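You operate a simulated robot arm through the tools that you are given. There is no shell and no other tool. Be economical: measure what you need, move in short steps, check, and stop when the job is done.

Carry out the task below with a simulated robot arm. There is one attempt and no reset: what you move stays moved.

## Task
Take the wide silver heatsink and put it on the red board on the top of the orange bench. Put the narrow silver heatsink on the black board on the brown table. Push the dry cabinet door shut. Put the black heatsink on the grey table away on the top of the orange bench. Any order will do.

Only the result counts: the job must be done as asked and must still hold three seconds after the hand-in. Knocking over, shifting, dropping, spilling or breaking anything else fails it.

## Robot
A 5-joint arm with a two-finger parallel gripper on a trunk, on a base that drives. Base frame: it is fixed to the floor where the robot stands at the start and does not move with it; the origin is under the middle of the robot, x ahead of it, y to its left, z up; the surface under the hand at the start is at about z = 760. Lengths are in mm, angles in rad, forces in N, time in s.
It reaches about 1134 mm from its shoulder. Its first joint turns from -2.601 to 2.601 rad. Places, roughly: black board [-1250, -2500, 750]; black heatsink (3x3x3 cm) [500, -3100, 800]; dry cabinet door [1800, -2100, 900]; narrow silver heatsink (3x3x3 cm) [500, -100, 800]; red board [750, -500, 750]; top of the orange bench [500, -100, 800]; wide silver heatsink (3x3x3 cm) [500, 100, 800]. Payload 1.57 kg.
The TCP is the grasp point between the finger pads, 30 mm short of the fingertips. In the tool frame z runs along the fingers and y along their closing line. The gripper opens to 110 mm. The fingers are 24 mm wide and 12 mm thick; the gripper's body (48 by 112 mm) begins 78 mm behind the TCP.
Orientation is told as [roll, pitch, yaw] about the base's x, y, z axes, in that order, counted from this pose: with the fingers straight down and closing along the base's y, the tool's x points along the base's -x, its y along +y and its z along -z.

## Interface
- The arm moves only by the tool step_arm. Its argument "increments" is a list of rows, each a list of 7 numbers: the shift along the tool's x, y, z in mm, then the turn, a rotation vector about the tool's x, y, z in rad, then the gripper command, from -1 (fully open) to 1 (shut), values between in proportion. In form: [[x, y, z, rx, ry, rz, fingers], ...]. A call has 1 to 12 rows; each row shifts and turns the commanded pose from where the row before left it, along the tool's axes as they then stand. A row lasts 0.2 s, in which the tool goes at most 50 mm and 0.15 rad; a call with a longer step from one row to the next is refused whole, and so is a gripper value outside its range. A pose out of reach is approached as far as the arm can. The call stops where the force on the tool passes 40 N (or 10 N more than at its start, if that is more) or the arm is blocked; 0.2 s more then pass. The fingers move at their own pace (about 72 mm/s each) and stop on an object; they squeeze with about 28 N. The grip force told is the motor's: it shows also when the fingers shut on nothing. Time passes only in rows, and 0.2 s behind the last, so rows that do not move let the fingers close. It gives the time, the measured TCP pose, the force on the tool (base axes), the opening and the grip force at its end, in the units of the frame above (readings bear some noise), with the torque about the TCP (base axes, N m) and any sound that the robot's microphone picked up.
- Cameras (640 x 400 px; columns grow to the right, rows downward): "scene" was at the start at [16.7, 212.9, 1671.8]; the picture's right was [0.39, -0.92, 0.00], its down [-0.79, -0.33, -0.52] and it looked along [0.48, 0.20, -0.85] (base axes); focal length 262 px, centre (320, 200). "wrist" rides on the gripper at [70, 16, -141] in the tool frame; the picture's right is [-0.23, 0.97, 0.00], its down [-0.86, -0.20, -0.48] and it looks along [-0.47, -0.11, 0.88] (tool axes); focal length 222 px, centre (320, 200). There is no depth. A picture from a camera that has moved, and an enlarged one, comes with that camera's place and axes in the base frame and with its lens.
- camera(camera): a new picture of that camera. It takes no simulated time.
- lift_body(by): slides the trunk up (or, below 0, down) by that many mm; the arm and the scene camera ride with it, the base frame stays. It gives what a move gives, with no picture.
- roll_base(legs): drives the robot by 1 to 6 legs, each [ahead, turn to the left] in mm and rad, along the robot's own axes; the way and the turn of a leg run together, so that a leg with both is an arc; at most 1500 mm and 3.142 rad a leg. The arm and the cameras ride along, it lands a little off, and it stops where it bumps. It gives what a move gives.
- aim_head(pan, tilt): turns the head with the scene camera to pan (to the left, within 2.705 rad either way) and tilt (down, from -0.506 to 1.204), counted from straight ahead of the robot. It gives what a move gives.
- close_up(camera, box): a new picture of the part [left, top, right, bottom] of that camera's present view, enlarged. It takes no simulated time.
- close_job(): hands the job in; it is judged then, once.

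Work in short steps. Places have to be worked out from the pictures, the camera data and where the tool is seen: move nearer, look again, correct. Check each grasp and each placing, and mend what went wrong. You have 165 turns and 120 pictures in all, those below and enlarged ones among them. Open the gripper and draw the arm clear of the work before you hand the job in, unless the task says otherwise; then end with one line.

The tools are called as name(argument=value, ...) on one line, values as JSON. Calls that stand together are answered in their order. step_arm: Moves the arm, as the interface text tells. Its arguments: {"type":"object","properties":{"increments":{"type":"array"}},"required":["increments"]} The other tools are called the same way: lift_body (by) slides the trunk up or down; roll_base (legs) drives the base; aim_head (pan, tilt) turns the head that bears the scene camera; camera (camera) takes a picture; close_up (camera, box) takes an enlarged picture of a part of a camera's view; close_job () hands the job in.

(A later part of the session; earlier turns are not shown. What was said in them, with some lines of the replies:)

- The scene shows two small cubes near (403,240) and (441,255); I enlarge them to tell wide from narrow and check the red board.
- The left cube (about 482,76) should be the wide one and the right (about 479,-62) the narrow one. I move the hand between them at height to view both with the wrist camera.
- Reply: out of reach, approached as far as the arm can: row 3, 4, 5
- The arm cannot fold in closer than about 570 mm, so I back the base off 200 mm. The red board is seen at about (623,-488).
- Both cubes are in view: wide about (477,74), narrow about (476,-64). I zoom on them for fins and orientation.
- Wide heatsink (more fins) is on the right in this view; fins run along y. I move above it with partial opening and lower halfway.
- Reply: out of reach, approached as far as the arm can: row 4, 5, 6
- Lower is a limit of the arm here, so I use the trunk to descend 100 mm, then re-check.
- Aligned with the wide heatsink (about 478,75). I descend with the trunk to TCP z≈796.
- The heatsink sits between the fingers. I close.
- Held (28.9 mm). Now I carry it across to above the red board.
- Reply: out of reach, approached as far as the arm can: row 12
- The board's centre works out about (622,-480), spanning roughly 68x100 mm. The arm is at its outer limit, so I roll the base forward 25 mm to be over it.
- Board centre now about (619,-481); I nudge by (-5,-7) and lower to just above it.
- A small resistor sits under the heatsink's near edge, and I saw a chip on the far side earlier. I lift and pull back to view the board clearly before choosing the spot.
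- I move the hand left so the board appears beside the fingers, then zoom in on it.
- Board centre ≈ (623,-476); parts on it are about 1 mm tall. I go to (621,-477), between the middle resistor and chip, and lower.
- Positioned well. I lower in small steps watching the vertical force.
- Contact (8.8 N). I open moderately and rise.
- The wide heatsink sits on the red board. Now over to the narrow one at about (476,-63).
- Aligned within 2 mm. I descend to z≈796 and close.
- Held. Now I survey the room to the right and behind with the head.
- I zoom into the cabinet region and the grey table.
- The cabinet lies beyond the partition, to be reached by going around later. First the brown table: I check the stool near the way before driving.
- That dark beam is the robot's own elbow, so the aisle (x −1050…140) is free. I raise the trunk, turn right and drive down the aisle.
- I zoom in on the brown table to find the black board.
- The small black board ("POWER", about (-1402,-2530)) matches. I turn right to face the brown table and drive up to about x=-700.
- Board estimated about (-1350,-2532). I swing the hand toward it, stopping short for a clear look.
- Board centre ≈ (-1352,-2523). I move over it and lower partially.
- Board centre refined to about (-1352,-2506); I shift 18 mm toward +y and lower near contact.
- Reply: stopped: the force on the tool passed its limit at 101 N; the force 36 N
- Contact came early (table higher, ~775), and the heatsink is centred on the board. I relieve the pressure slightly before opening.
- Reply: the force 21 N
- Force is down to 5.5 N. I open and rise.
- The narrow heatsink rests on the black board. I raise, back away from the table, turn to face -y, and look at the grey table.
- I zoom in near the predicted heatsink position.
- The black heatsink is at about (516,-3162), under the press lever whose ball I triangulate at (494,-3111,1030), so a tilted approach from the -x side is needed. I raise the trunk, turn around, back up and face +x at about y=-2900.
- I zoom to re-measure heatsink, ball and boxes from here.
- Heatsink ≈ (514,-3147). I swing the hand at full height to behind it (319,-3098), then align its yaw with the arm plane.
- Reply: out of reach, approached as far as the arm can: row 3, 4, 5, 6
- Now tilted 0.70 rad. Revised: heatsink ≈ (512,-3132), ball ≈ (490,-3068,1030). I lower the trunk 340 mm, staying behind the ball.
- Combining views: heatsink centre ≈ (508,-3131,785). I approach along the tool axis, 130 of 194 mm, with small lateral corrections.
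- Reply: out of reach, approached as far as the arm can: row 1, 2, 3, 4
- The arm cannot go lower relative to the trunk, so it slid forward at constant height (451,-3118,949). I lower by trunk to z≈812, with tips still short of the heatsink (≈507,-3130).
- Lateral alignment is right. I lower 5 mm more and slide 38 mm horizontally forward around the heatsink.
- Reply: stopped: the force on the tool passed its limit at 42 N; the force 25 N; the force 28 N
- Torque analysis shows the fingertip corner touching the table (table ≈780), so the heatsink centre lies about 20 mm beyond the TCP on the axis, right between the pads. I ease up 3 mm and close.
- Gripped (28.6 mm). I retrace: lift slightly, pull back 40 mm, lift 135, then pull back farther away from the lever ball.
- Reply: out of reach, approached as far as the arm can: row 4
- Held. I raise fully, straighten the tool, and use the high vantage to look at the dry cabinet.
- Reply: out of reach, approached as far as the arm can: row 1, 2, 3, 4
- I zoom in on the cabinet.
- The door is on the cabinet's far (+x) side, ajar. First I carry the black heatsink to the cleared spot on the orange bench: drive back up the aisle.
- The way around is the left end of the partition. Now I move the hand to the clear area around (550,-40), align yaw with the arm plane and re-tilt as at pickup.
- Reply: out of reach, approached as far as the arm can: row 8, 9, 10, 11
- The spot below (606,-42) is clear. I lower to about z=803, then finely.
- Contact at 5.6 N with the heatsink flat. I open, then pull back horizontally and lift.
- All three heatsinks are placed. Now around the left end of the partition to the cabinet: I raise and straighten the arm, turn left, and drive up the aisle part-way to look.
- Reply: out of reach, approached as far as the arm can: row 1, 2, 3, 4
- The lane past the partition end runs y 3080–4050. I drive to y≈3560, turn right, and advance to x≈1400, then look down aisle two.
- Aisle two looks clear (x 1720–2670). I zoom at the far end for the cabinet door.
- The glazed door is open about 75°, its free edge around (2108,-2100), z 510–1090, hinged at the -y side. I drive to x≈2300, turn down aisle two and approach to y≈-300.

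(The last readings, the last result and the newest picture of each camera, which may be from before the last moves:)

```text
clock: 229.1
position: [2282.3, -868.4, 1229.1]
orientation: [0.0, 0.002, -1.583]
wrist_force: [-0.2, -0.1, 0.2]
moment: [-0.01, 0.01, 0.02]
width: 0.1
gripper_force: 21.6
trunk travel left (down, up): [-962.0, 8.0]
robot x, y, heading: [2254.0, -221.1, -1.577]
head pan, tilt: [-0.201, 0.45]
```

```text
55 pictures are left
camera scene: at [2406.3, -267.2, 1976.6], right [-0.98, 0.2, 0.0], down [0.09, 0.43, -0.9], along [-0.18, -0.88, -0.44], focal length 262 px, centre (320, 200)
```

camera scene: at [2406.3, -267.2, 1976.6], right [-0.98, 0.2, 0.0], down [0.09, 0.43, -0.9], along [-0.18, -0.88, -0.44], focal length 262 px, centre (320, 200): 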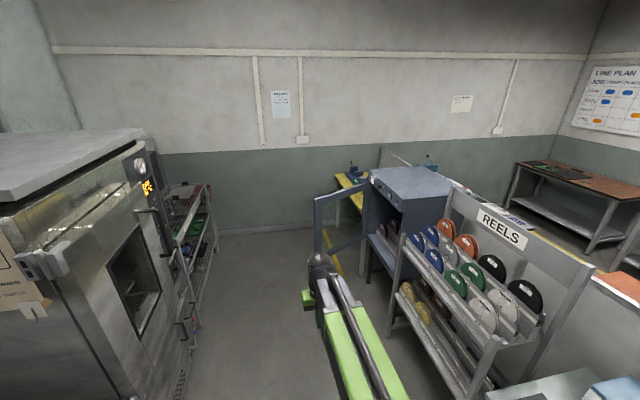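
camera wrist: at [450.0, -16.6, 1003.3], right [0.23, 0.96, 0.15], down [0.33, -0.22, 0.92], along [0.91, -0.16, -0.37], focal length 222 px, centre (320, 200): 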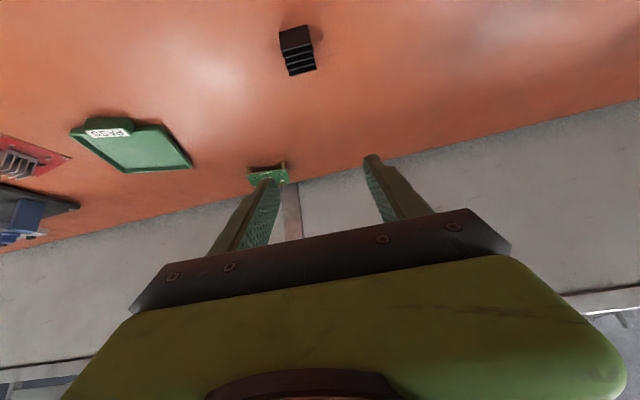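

I zoom in on the door.

close_up(camera="scene", box=[280, 140, 480, 265])

```text
3.20 times, centred on (380, 202) of scene
camera zoom: at [2406.3, -267.2, 1976.6], right [-0.98, 0.2, 0.0], down [0.09, 0.43, -0.9], along [-0.18, -0.88, -0.44], focal length 837 px, centre (128, 192)
```

zoom: 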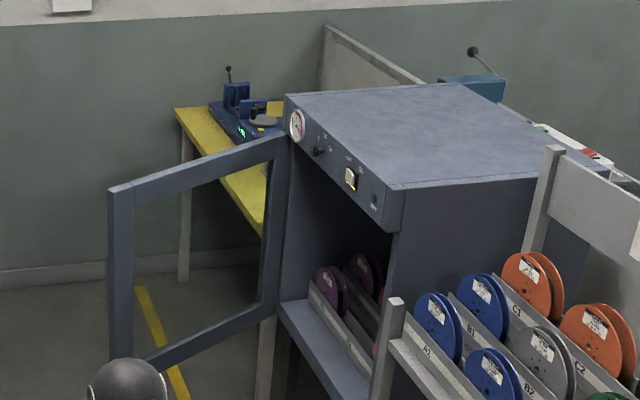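

Door: hinge (1582,-2224), free edge ≈(2079,-1983), top z≈1135, so it must be pushed from its south/east side. I drive to about (2600,-2170) and turn to face -x.

roll_base(legs=[[0, 0.181], [1000, 0], [980, 0], [0, -1.746]])

aim_head(pan=-0.1, tilt=0.7)

camera(camera="scene")

```text
clock: 243.8
position: [1964.2, -2175.1, 1229.1]
orientation: [0.002, 0.001, -3.133]
wrist_force: [-0.2, 1.4, -0.5]
moment: [-0.09, -0.04, -0.03]
width: 0.0
gripper_force: 21.6
trunk travel left (down, up): [-962.0, 8.0]
robot x, y, heading: [2610.6, -2101.9, -3.119]
head pan, tilt: [-0.201, 0.45]
```

```text
clock: 244.6
position: [1964.6, -2175.0, 1229.1]
orientation: [0.0, 0.002, -3.135]
wrist_force: [0.2, -0.5, -0.5]
moment: [-0.02, -0.03, -0.02]
width: 0.2
gripper_force: 21.3
trunk travel left (down, up): [-962.0, 8.0]
robot x, y, heading: [2610.1, -2101.3, -3.116]
head pan, tilt: [-0.099, 0.7]
```

```text
53 pictures are left
camera scene: at [2574.1, -2263.5, 1954.6], right [0.07, 1.0, 0.0], down [0.64, -0.05, -0.77], along [-0.76, 0.06, -0.64], focal length 262 px, centre (320, 200)
```

scene: 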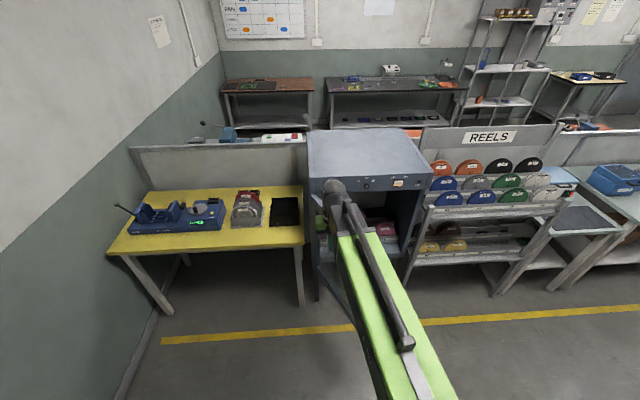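

The hand (1964,-2175) is south of the door. I lower to z≈1062 and check with the wrist camera.

lift_body(by=-167)

camera(camera="wrist")

camera(camera="scene")

```text
clock: 246.4
position: [1963.1, -2177.0, 1063.5]
orientation: [-0.001, 0.003, -3.133]
wrist_force: [-0.3, -0.2, -0.1]
moment: [0.02, -0.02, -0.01]
width: 0.0
gripper_force: 21.1
trunk travel left (down, up): [-795.0, 175.0]
robot x, y, heading: [2612.5, -2101.9, -3.115]
head pan, tilt: [-0.099, 0.7]
```

```text
52 pictures are left
camera wrist: at [2033.3, -2193.2, 1203.7], right [-0.22, -0.98, 0.0], down [-0.86, 0.19, 0.48], along [-0.47, 0.11, -0.88], focal length 222 px, centre (320, 200)
```

wrist: 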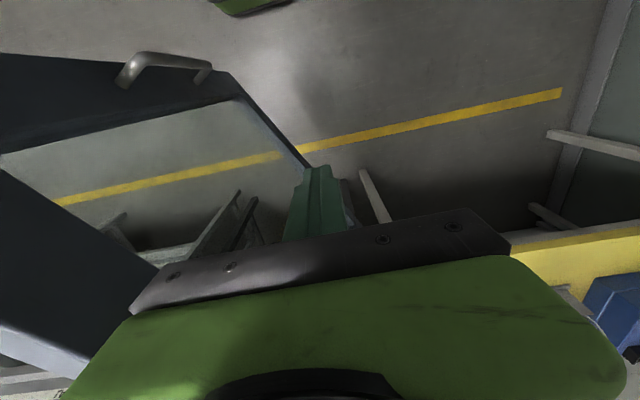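

```text
51 pictures are left
camera scene: at [2573.9, -2265.3, 1787.5], right [0.07, 1.0, 0.0], down [0.64, -0.05, -0.77], along [-0.76, 0.06, -0.64], focal length 262 px, centre (320, 200)
```

scene: 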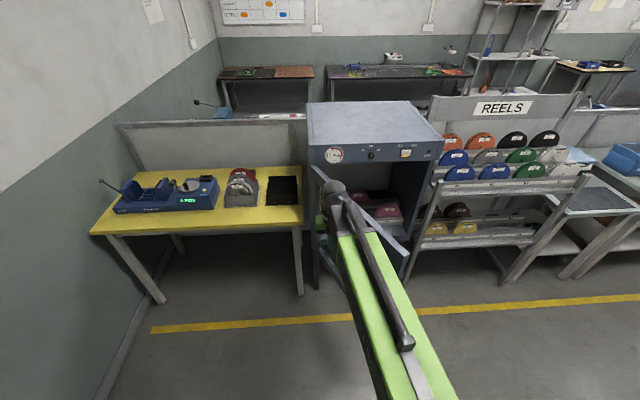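

The door (with its handle near the free edge) is north of the fingers, as estimated. I push it along its arc: first contact, then to about 40°.

step_arm(increments=[[3, -29, 0, 0, 0, 0, 1], [3, -29, 0, 0, 0, 0, 1], [3, -29, 0, 0, 0, 0, 1], [3, -29, 0, 0, 0, 0, 1], [-10, -18, 0, 0, 0, 0, 1], [-10, -18, 0, 0, 0, 0, 1], [-10, -18, 0, 0, 0, 0, 1], [-10, -18, 0, 0, 0, 0, 1], [-10, -18, 0, 0, 0, 0, 1], [0, 0, 0, 0, 0, 0, 1]])

camera(camera="wrist")

```text
clock: 248.6
position: [1923.4, -1972.1, 1063.0]
orientation: [0.0, -0.001, -3.134]
wrist_force: [0.2, 0.0, 0.2]
moment: [0.05, 0.01, 0.01]
width: 0.0
gripper_force: 21.4
trunk travel left (down, up): [-795.0, 175.0]
robot x, y, heading: [2608.0, -2102.9, -3.117]
head pan, tilt: [-0.099, 0.7]
```

```text
50 pictures are left
camera wrist: at [1993.8, -1987.3, 1203.7], right [-0.22, -0.98, 0.0], down [-0.86, 0.19, 0.48], along [-0.47, 0.11, -0.88], focal length 222 px, centre (320, 200)
```

wrist: 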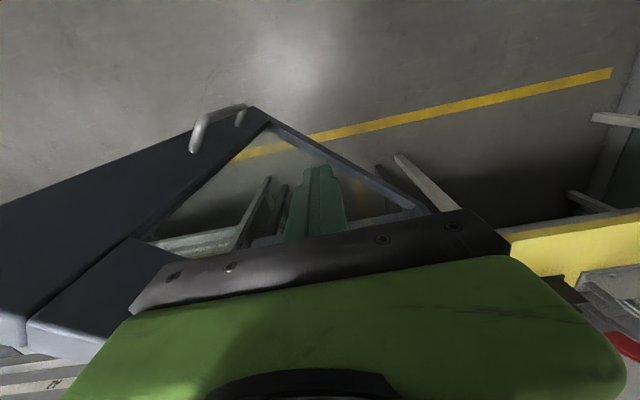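

The door moves freely (now ≈50° by its top corner). I continue along the arc to about 70°.

step_arm(increments=[[-15, -16, 0, 0, 0, 0, 1], [-15, -16, 0, 0, 0, 0, 1], [-15, -16, 0, 0, 0, 0, 1], [-15, -16, 0, 0, 0, 0, 1], [-15, -16, 0, 0, 0, 0, 1], [-19, -11.4, 0, 0, 0, 0, 1], [-19, -11.4, 0, 0, 0, 0, 1], [-19, -11.4, 0, 0, 0, 0, 1], [-19, -11.4, 0, 0, 0, 0, 1], [-19, -11.4, 0, 0, 0, 0, 1], [0, 0, 0, 0, 0, 0, 1]])

camera(camera="wrist")

camera(camera="scene")

```text
clock: 251.0
position: [1754.2, -1833.7, 1062.3]
orientation: [0.001, -0.001, -3.135]
wrist_force: [0.0, -0.1, -0.8]
moment: [-0.03, 0.01, 0.03]
width: 0.1
gripper_force: 21.2
trunk travel left (down, up): [-795.0, 175.0]
robot x, y, heading: [2611.6, -2102.6, -3.119]
head pan, tilt: [-0.099, 0.7]
```

```text
49 pictures are left
camera wrist: at [1824.2, -1849.9, 1203.7], right [-0.22, -0.98, 0.0], down [-0.86, 0.19, 0.48], along [-0.47, 0.11, -0.88], focal length 222 px, centre (320, 200)
```

wrist: 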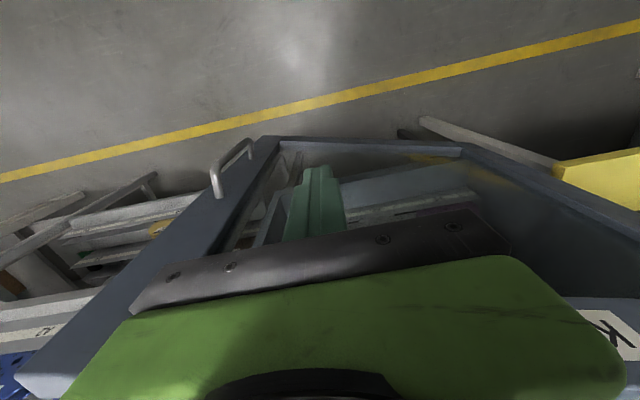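

```text
48 pictures are left
camera scene: at [2574.0, -2265.4, 1787.4], right [0.07, 1.0, 0.0], down [0.64, -0.05, -0.77], along [-0.76, 0.06, -0.64], focal length 262 px, centre (320, 200)
```

scene: 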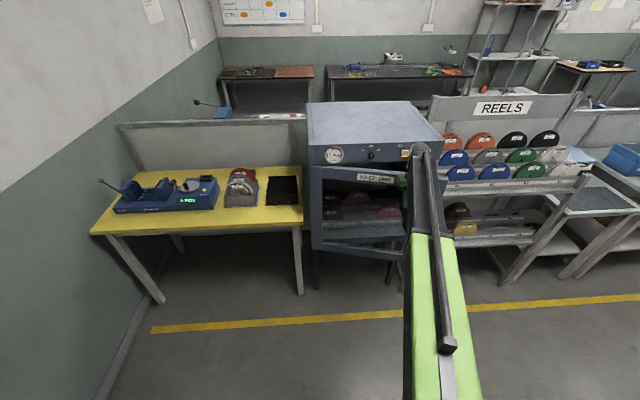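

The door is nearly closed, and the arm nears its reach. I drive forward 120 mm pushing on, then finish with small arm steps.

roll_base(legs=[[120, 0]])

step_arm(increments=[[-4, 0, 0, 0, 0, 0, 1], [-4, 0, 0, 0, 0, 0, 1], [-4, 0, 0, 0, 0, 0, 1], [0, 0, 0, 0, 0, 0, 1]])

camera(camera="wrist")

close_up(camera="scene", box=[280, 90, 460, 270])

```text
clock: 252.3
position: [1628.2, -1840.0, 1061.6]
orientation: [0.001, 0.003, -3.133]
wrist_force: [-0.3, 0.5, 0.6]
moment: [0.0, -0.02, 0.01]
width: 0.0
gripper_force: 21.1
trunk travel left (down, up): [-795.0, 175.0]
robot x, y, heading: [2488.6, -2104.4, -3.117]
head pan, tilt: [-0.099, 0.7]
```

```text
clock: 253.1
position: [1623.7, -1839.8, 1063.5]
orientation: [0.001, 0.009, -3.133]
wrist_force: [12.6, -1.7, -0.3]
moment: [0.23, 1.5, -0.14]
width: 0.2
gripper_force: 21.2
trunk travel left (down, up): [-795.0, 175.0]
robot x, y, heading: [2486.4, -2102.1, -3.113]
head pan, tilt: [-0.099, 0.7]
stopped in row 4: the force on the tool passed its limit at 48 N (the readings are from after the stop); the commanded pose is now the measured one
```

```text
47 pictures are left
camera wrist: at [1692.3, -1855.1, 1205.5], right [-0.22, -0.98, 0.0], down [-0.86, 0.19, 0.47], along [-0.46, 0.1, -0.88], focal length 222 px, centre (320, 200)
```

wrist: 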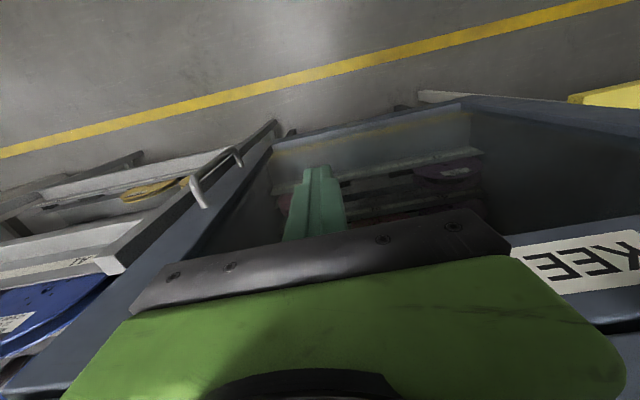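

```text
2.22 times, centred on (370, 180) of scene
camera zoom: at [2452.2, -2268.8, 1787.6], right [0.07, 1.0, 0.0], down [0.64, -0.05, -0.77], along [-0.76, 0.06, -0.64], focal length 581 px, centre (209, 244)
```

zoom: 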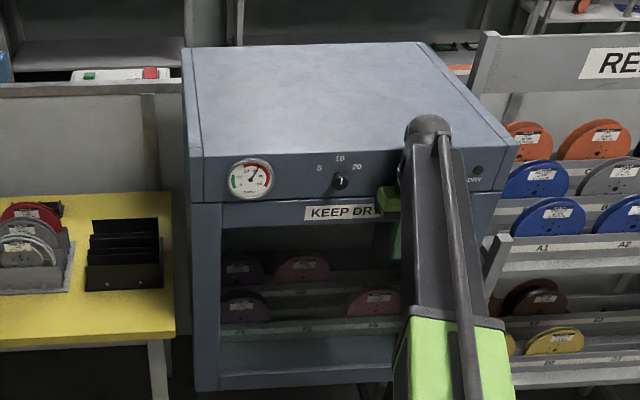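

The moment (1.5 N·m) shows the gripper body hit the control panel above the door, not the fingers on the door. I back off, align the yaw with the arm plane and tilt the fingers forward so the tips push the top rail.

step_arm(increments=[[35, 0, 0, 0, 0, 0, 1], [35, 0, 0, 0, 0, 0, 1], [0, 0, 0, 0, 0, 0.15, 1], [0, 0, 0, 0, 0, 0.15, 1], [0, 0, 0, 0, -0.14, 0, 1], [0, 0, 0, 0, -0.14, 0, 1], [0, 0, 0, 0, -0.14, 0, 1], [0, 0, 0, 0, -0.14, 0, 1], [0, 0, 0, 0, -0.14, 0, 1], [0, 0, 0, 0, 0, 0, 1]])

camera(camera="wrist")

```text
clock: 255.3
position: [1691.6, -1840.1, 1118.0]
orientation: [-0.001, -0.695, 2.849]
wrist_force: [-0.7, -0.6, -0.6]
moment: [0.02, 0.01, 0.0]
width: 0.1
gripper_force: 21.6
out of reach, approached as far as the arm can: row 6, 7, 8, 9
trunk travel left (down, up): [-795.0, 175.0]
robot x, y, heading: [2485.2, -2104.1, -3.116]
head pan, tilt: [-0.099, 0.7]
```

```text
45 pictures are left
camera wrist: at [1824.6, -1896.0, 1181.2], right [-0.45, -0.88, 0.14], down [-0.28, 0.29, 0.91], along [-0.85, 0.37, -0.38], focal length 222 px, centre (320, 200)
```

wrist: 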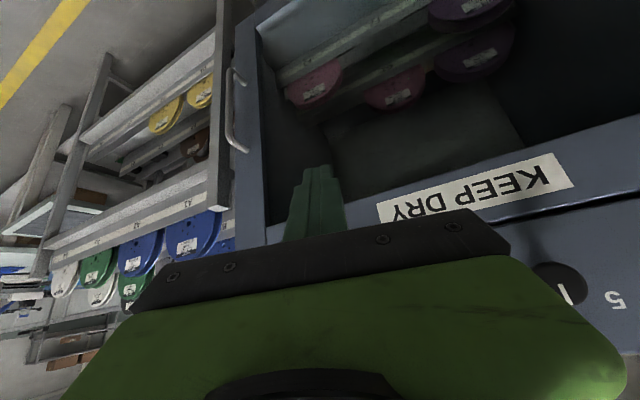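

Tips now lead at z≈1103 on the top rail. I press slowly toward -x.

step_arm(increments=[[-5.9, 2.3, 4.9, 0, 0, 0, 1], [-5.9, 2.3, 4.9, 0, 0, 0, 1], [-5.9, 2.3, 4.9, 0, 0, 0, 1], [-5.9, 2.3, 4.9, 0, 0, 0, 1], [-5.9, 2.3, 4.9, 0, 0, 0, 1], [-2.9, 1.2, 2.4, 0, 0, 0, 1], [-2.9, 1.2, 2.4, 0, 0, 0, 1], [-2.9, 1.2, 2.4, 0, 0, 0, 1], [-2.9, 1.2, 2.4, 0, 0, 0, 1], [-2.9, 1.2, 2.4, 0, 0, 0, 1], [-2.9, 1.2, 2.4, 0, 0, 0, 1], [-2.9, 1.2, 2.4, 0, 0, 0, 1]])

camera(camera="wrist")

```text
clock: 257.9
position: [1622.1, -1839.7, 1116.9]
orientation: [-0.002, -0.692, 2.849]
wrist_force: [-0.6, 0.4, -0.1]
moment: [0.0, 0.02, -0.03]
width: 0.0
gripper_force: 21.2
trunk travel left (down, up): [-795.0, 175.0]
robot x, y, heading: [2486.6, -2103.3, -3.112]
head pan, tilt: [-0.099, 0.7]
```

```text
44 pictures are left
camera wrist: at [1756.0, -1897.0, 1181.2], right [-0.45, -0.88, 0.14], down [-0.28, 0.29, 0.91], along [-0.85, 0.37, -0.38], focal length 222 px, centre (320, 200)
```

wrist: 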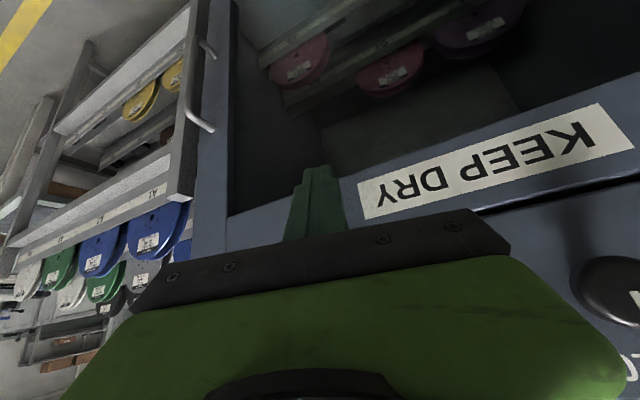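

No resistance yet (door or gap still ahead). I continue in 3 mm steps.

step_arm(increments=[[-2.2, 0.9, 1.8, 0, 0, 0, 1], [-2.2, 0.9, 1.8, 0, 0, 0, 1], [-2.2, 0.9, 1.8, 0, 0, 0, 1], [-2.2, 0.9, 1.8, 0, 0, 0, 1], [-2.2, 0.9, 1.8, 0, 0, 0, 1], [-2.2, 0.9, 1.8, 0, 0, 0, 1], [-2.2, 0.9, 1.8, 0, 0, 0, 1], [-2.2, 0.9, 1.8, 0, 0, 0, 1], [-2.2, 0.9, 1.8, 0, 0, 0, 1], [-2.2, 0.9, 1.8, 0, 0, 0, 1]])

camera(camera="wrist")

```text
clock: 259.7
position: [1608.0, -1840.2, 1116.9]
orientation: [-0.005, -0.682, 2.85]
wrist_force: [13.2, -1.1, 7.0]
moment: [-0.02, -0.01, 0.08]
width: 0.0
gripper_force: 21.5
trunk travel left (down, up): [-795.0, 175.0]
robot x, y, heading: [2485.7, -2102.0, -3.12]
head pan, tilt: [-0.099, 0.7]
stopped in row 8: the force on the tool passed its limit at 43 N (the readings are from after the stop); the commanded pose is now the measured one
```

```text
43 pictures are left
camera wrist: at [1738.8, -1897.3, 1183.0], right [-0.45, -0.88, 0.14], down [-0.29, 0.29, 0.91], along [-0.84, 0.37, -0.39], focal length 222 px, centre (320, 200)
```

wrist: 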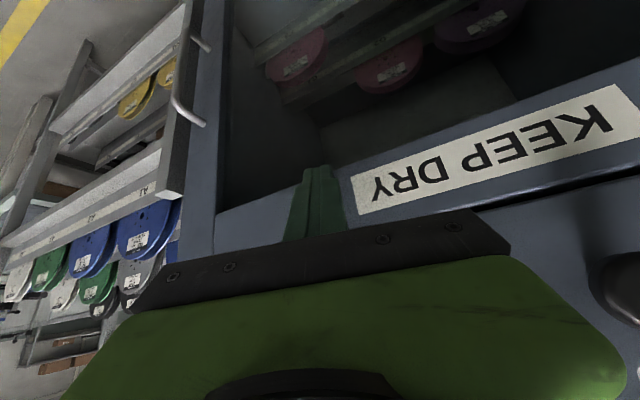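

Fingertip contact (moment ≈0) with 43 N at the cabinet face plane: the door is shut. I back off and inspect.

step_arm(increments=[[25, 0, -21, 0, 0, 0, 1], [25, 0, -21, 0, 0, 0, 1], [25, 0, -21, 0, 0, 0, 1], [0, 0, 0, 0, 0, 0, 1]])

roll_base(legs=[[-350, 0], [0, 0.5]])

aim_head(pan=-0.7, tilt=0.65)

camera(camera="scene")

```text
clock: 260.7
position: [1694.7, -1865.9, 1115.9]
orientation: [-0.004, -0.683, 2.852]
wrist_force: [-0.6, -0.8, 0.3]
moment: [-0.01, 0.0, 0.01]
width: 0.0
gripper_force: 21.3
trunk travel left (down, up): [-795.0, 175.0]
robot x, y, heading: [2487.9, -2103.9, -3.118]
head pan, tilt: [-0.099, 0.7]
```

```text
clock: 263.0
position: [2010.4, -1849.1, 1116.4]
orientation: [-0.005, -0.684, 2.84]
wrist_force: [-0.2, 0.4, 0.5]
moment: [0.03, 0.0, -0.02]
width: 0.1
gripper_force: 20.8
trunk travel left (down, up): [-795.0, 175.0]
robot x, y, heading: [2803.1, -2094.7, -3.143]
head pan, tilt: [-0.099, 0.7]
heard: click
stopped in leg 1: the robot was blocked; the commanded pose is now the measured one
```

```text
clock: 264.0
position: [2010.7, -1848.7, 1116.5]
orientation: [-0.004, -0.684, 2.841]
wrist_force: [-0.5, 0.2, 0.9]
moment: [0.02, -0.01, -0.03]
width: 0.0
gripper_force: 21.5
trunk travel left (down, up): [-795.0, 175.0]
robot x, y, heading: [2801.2, -2094.0, -3.144]
head pan, tilt: [-0.7, 0.649]
```

```text
42 pictures are left
camera scene: at [2776.9, -2209.9, 1791.7], right [0.64, 0.77, 0.0], down [0.46, -0.39, -0.8], along [-0.61, 0.51, -0.6], focal length 262 px, centre (320, 200)
```

scene: 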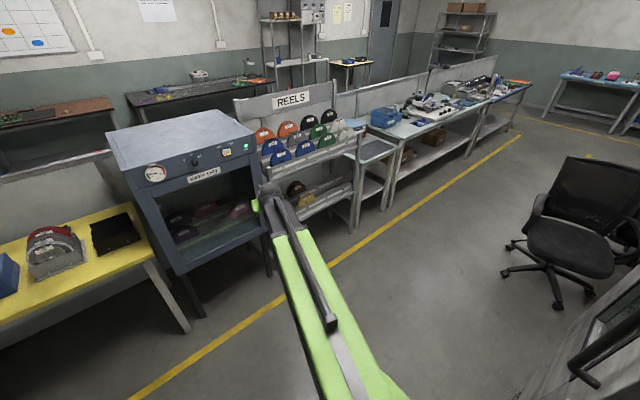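

The base bumped something behind while backing; I move forward 60 mm off it and look both at the cabinet and behind.

roll_base(legs=[[60, 0]])

close_up(camera="scene", box=[100, 100, 280, 290])

aim_head(pan=-2.6, tilt=0.75)

camera(camera="scene")

aim_head(pan=2.6, tilt=0.75)

camera(camera="scene")

```text
clock: 264.9
position: [1947.6, -1847.9, 1115.1]
orientation: [-0.004, -0.682, 2.84]
wrist_force: [0.7, 0.6, 0.2]
moment: [0.03, -0.03, 0.01]
width: 0.0
gripper_force: 21.5
trunk travel left (down, up): [-795.0, 175.0]
robot x, y, heading: [2737.6, -2090.9, -3.146]
head pan, tilt: [-0.7, 0.649]
```

```text
2.11 times, centred on (190, 195) of scene
camera zoom: at [2713.4, -2209.7, 1791.7], right [0.64, 0.77, 0.0], down [0.46, -0.39, -0.8], along [-0.61, 0.51, -0.61], focal length 551 px, centre (594, 210)
```

zoom: 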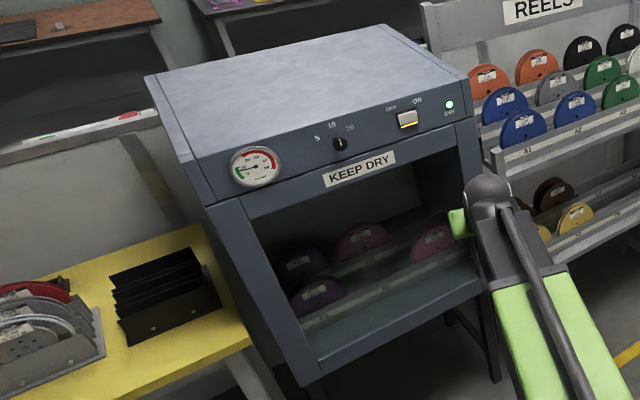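

```text
clock: 266.8
position: [1948.2, -1848.8, 1115.5]
orientation: [-0.004, -0.685, 2.841]
wrist_force: [-0.4, 0.1, -0.1]
moment: [-0.03, -0.03, 0.0]
width: 0.0
gripper_force: 21.3
trunk travel left (down, up): [-795.0, 175.0]
robot x, y, heading: [2739.2, -2093.5, -3.144]
head pan, tilt: [-2.601, 0.75]
```

```text
40 pictures are left
camera scene: at [2853.0, -2222.9, 1783.2], right [0.52, -0.86, 0.0], down [-0.58, -0.35, -0.73], along [0.63, 0.38, -0.68], focal length 262 px, centre (320, 200)
```

scene: 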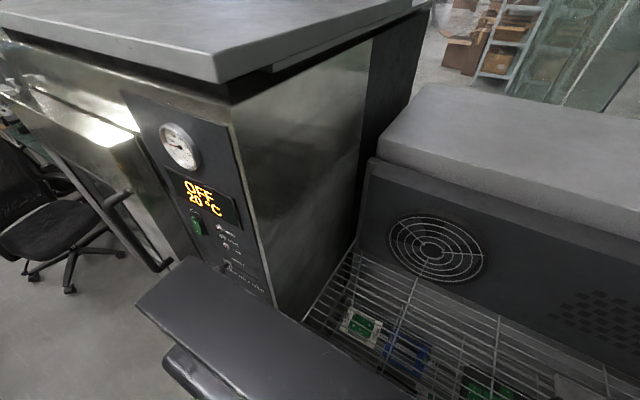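

```text
clock: 270.9
position: [1948.9, -1848.5, 1116.2]
orientation: [-0.003, -0.684, 2.841]
wrist_force: [0.0, 0.3, -0.2]
moment: [-0.01, -0.01, -0.01]
width: 0.0
gripper_force: 20.8
trunk travel left (down, up): [-795.0, 175.0]
robot x, y, heading: [2735.0, -2095.8, -3.14]
head pan, tilt: [2.601, 0.75]
```

```text
39 pictures are left
camera scene: at [2853.0, -2308.4, 1783.1], right [-0.52, -0.86, 0.0], down [-0.58, 0.35, -0.73], along [0.63, -0.38, -0.68], focal length 262 px, centre (320, 200)
```

scene: 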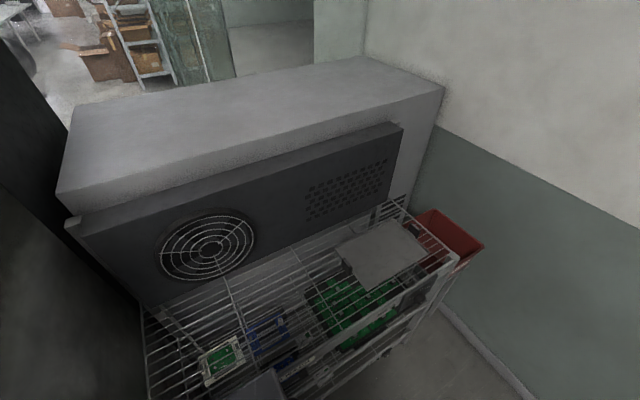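

The DRY lamp on the cabinet is now lit (the click was its latch), the door sits flush, and the rack and oven behind look undisturbed. I open the gripper, with the arm clear of the work.

step_arm(increments=[[0, 0, 0, 0, 0, 0, -1], [0, 0, 0, 0, 0, 0, -1], [0, 0, 0, 0, 0, 0, -1], [0, 0, 0, 0, 0, 0, -1], [0, 0, 0, 0, 0, 0, -1]])

aim_head(pan=-0.4, tilt=0.6)

camera(camera="scene")

```text
clock: 272.1
position: [1948.9, -1848.4, 1116.8]
orientation: [-0.003, -0.686, 2.843]
wrist_force: [-0.5, -0.1, -0.6]
moment: [-0.01, 0.0, 0.0]
width: 109.8
gripper_force: 0.0
trunk travel left (down, up): [-795.0, 175.0]
robot x, y, heading: [2738.1, -2095.8, -3.136]
head pan, tilt: [2.601, 0.75]
```

```text
clock: 274.7
position: [1948.5, -1847.5, 1117.1]
orientation: [-0.004, -0.684, 2.842]
wrist_force: [0.3, 0.1, -0.4]
moment: [0.01, 0.01, 0.0]
width: 109.9
gripper_force: 0.1
trunk travel left (down, up): [-795.0, 175.0]
robot x, y, heading: [2736.8, -2093.3, -3.142]
head pan, tilt: [-0.4, 0.6]
```

```text
38 pictures are left
camera scene: at [2700.5, -2231.3, 1796.0], right [0.39, 0.92, 0.0], down [0.52, -0.22, -0.83], along [-0.76, 0.32, -0.56], focal length 262 px, centre (320, 200)
```

scene: 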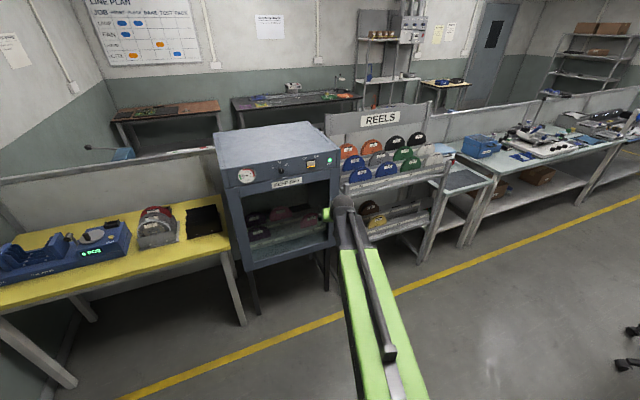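

The door is shut with its green lamp on, all three heatsinks are placed, and the arm is clear. I hand the job in.

close_job()

```text
The job is handed in.
```

I handed the job in with all four parts done: the wide silver heatsink is on the red board, the narrow silver one on the black board, the black one on the orange bench, and the dry cabinet door is shut. While backing away from the cabinet the base bumped something behind it; nothing there looked moved or fallen, but I couldn't measure it exactly.
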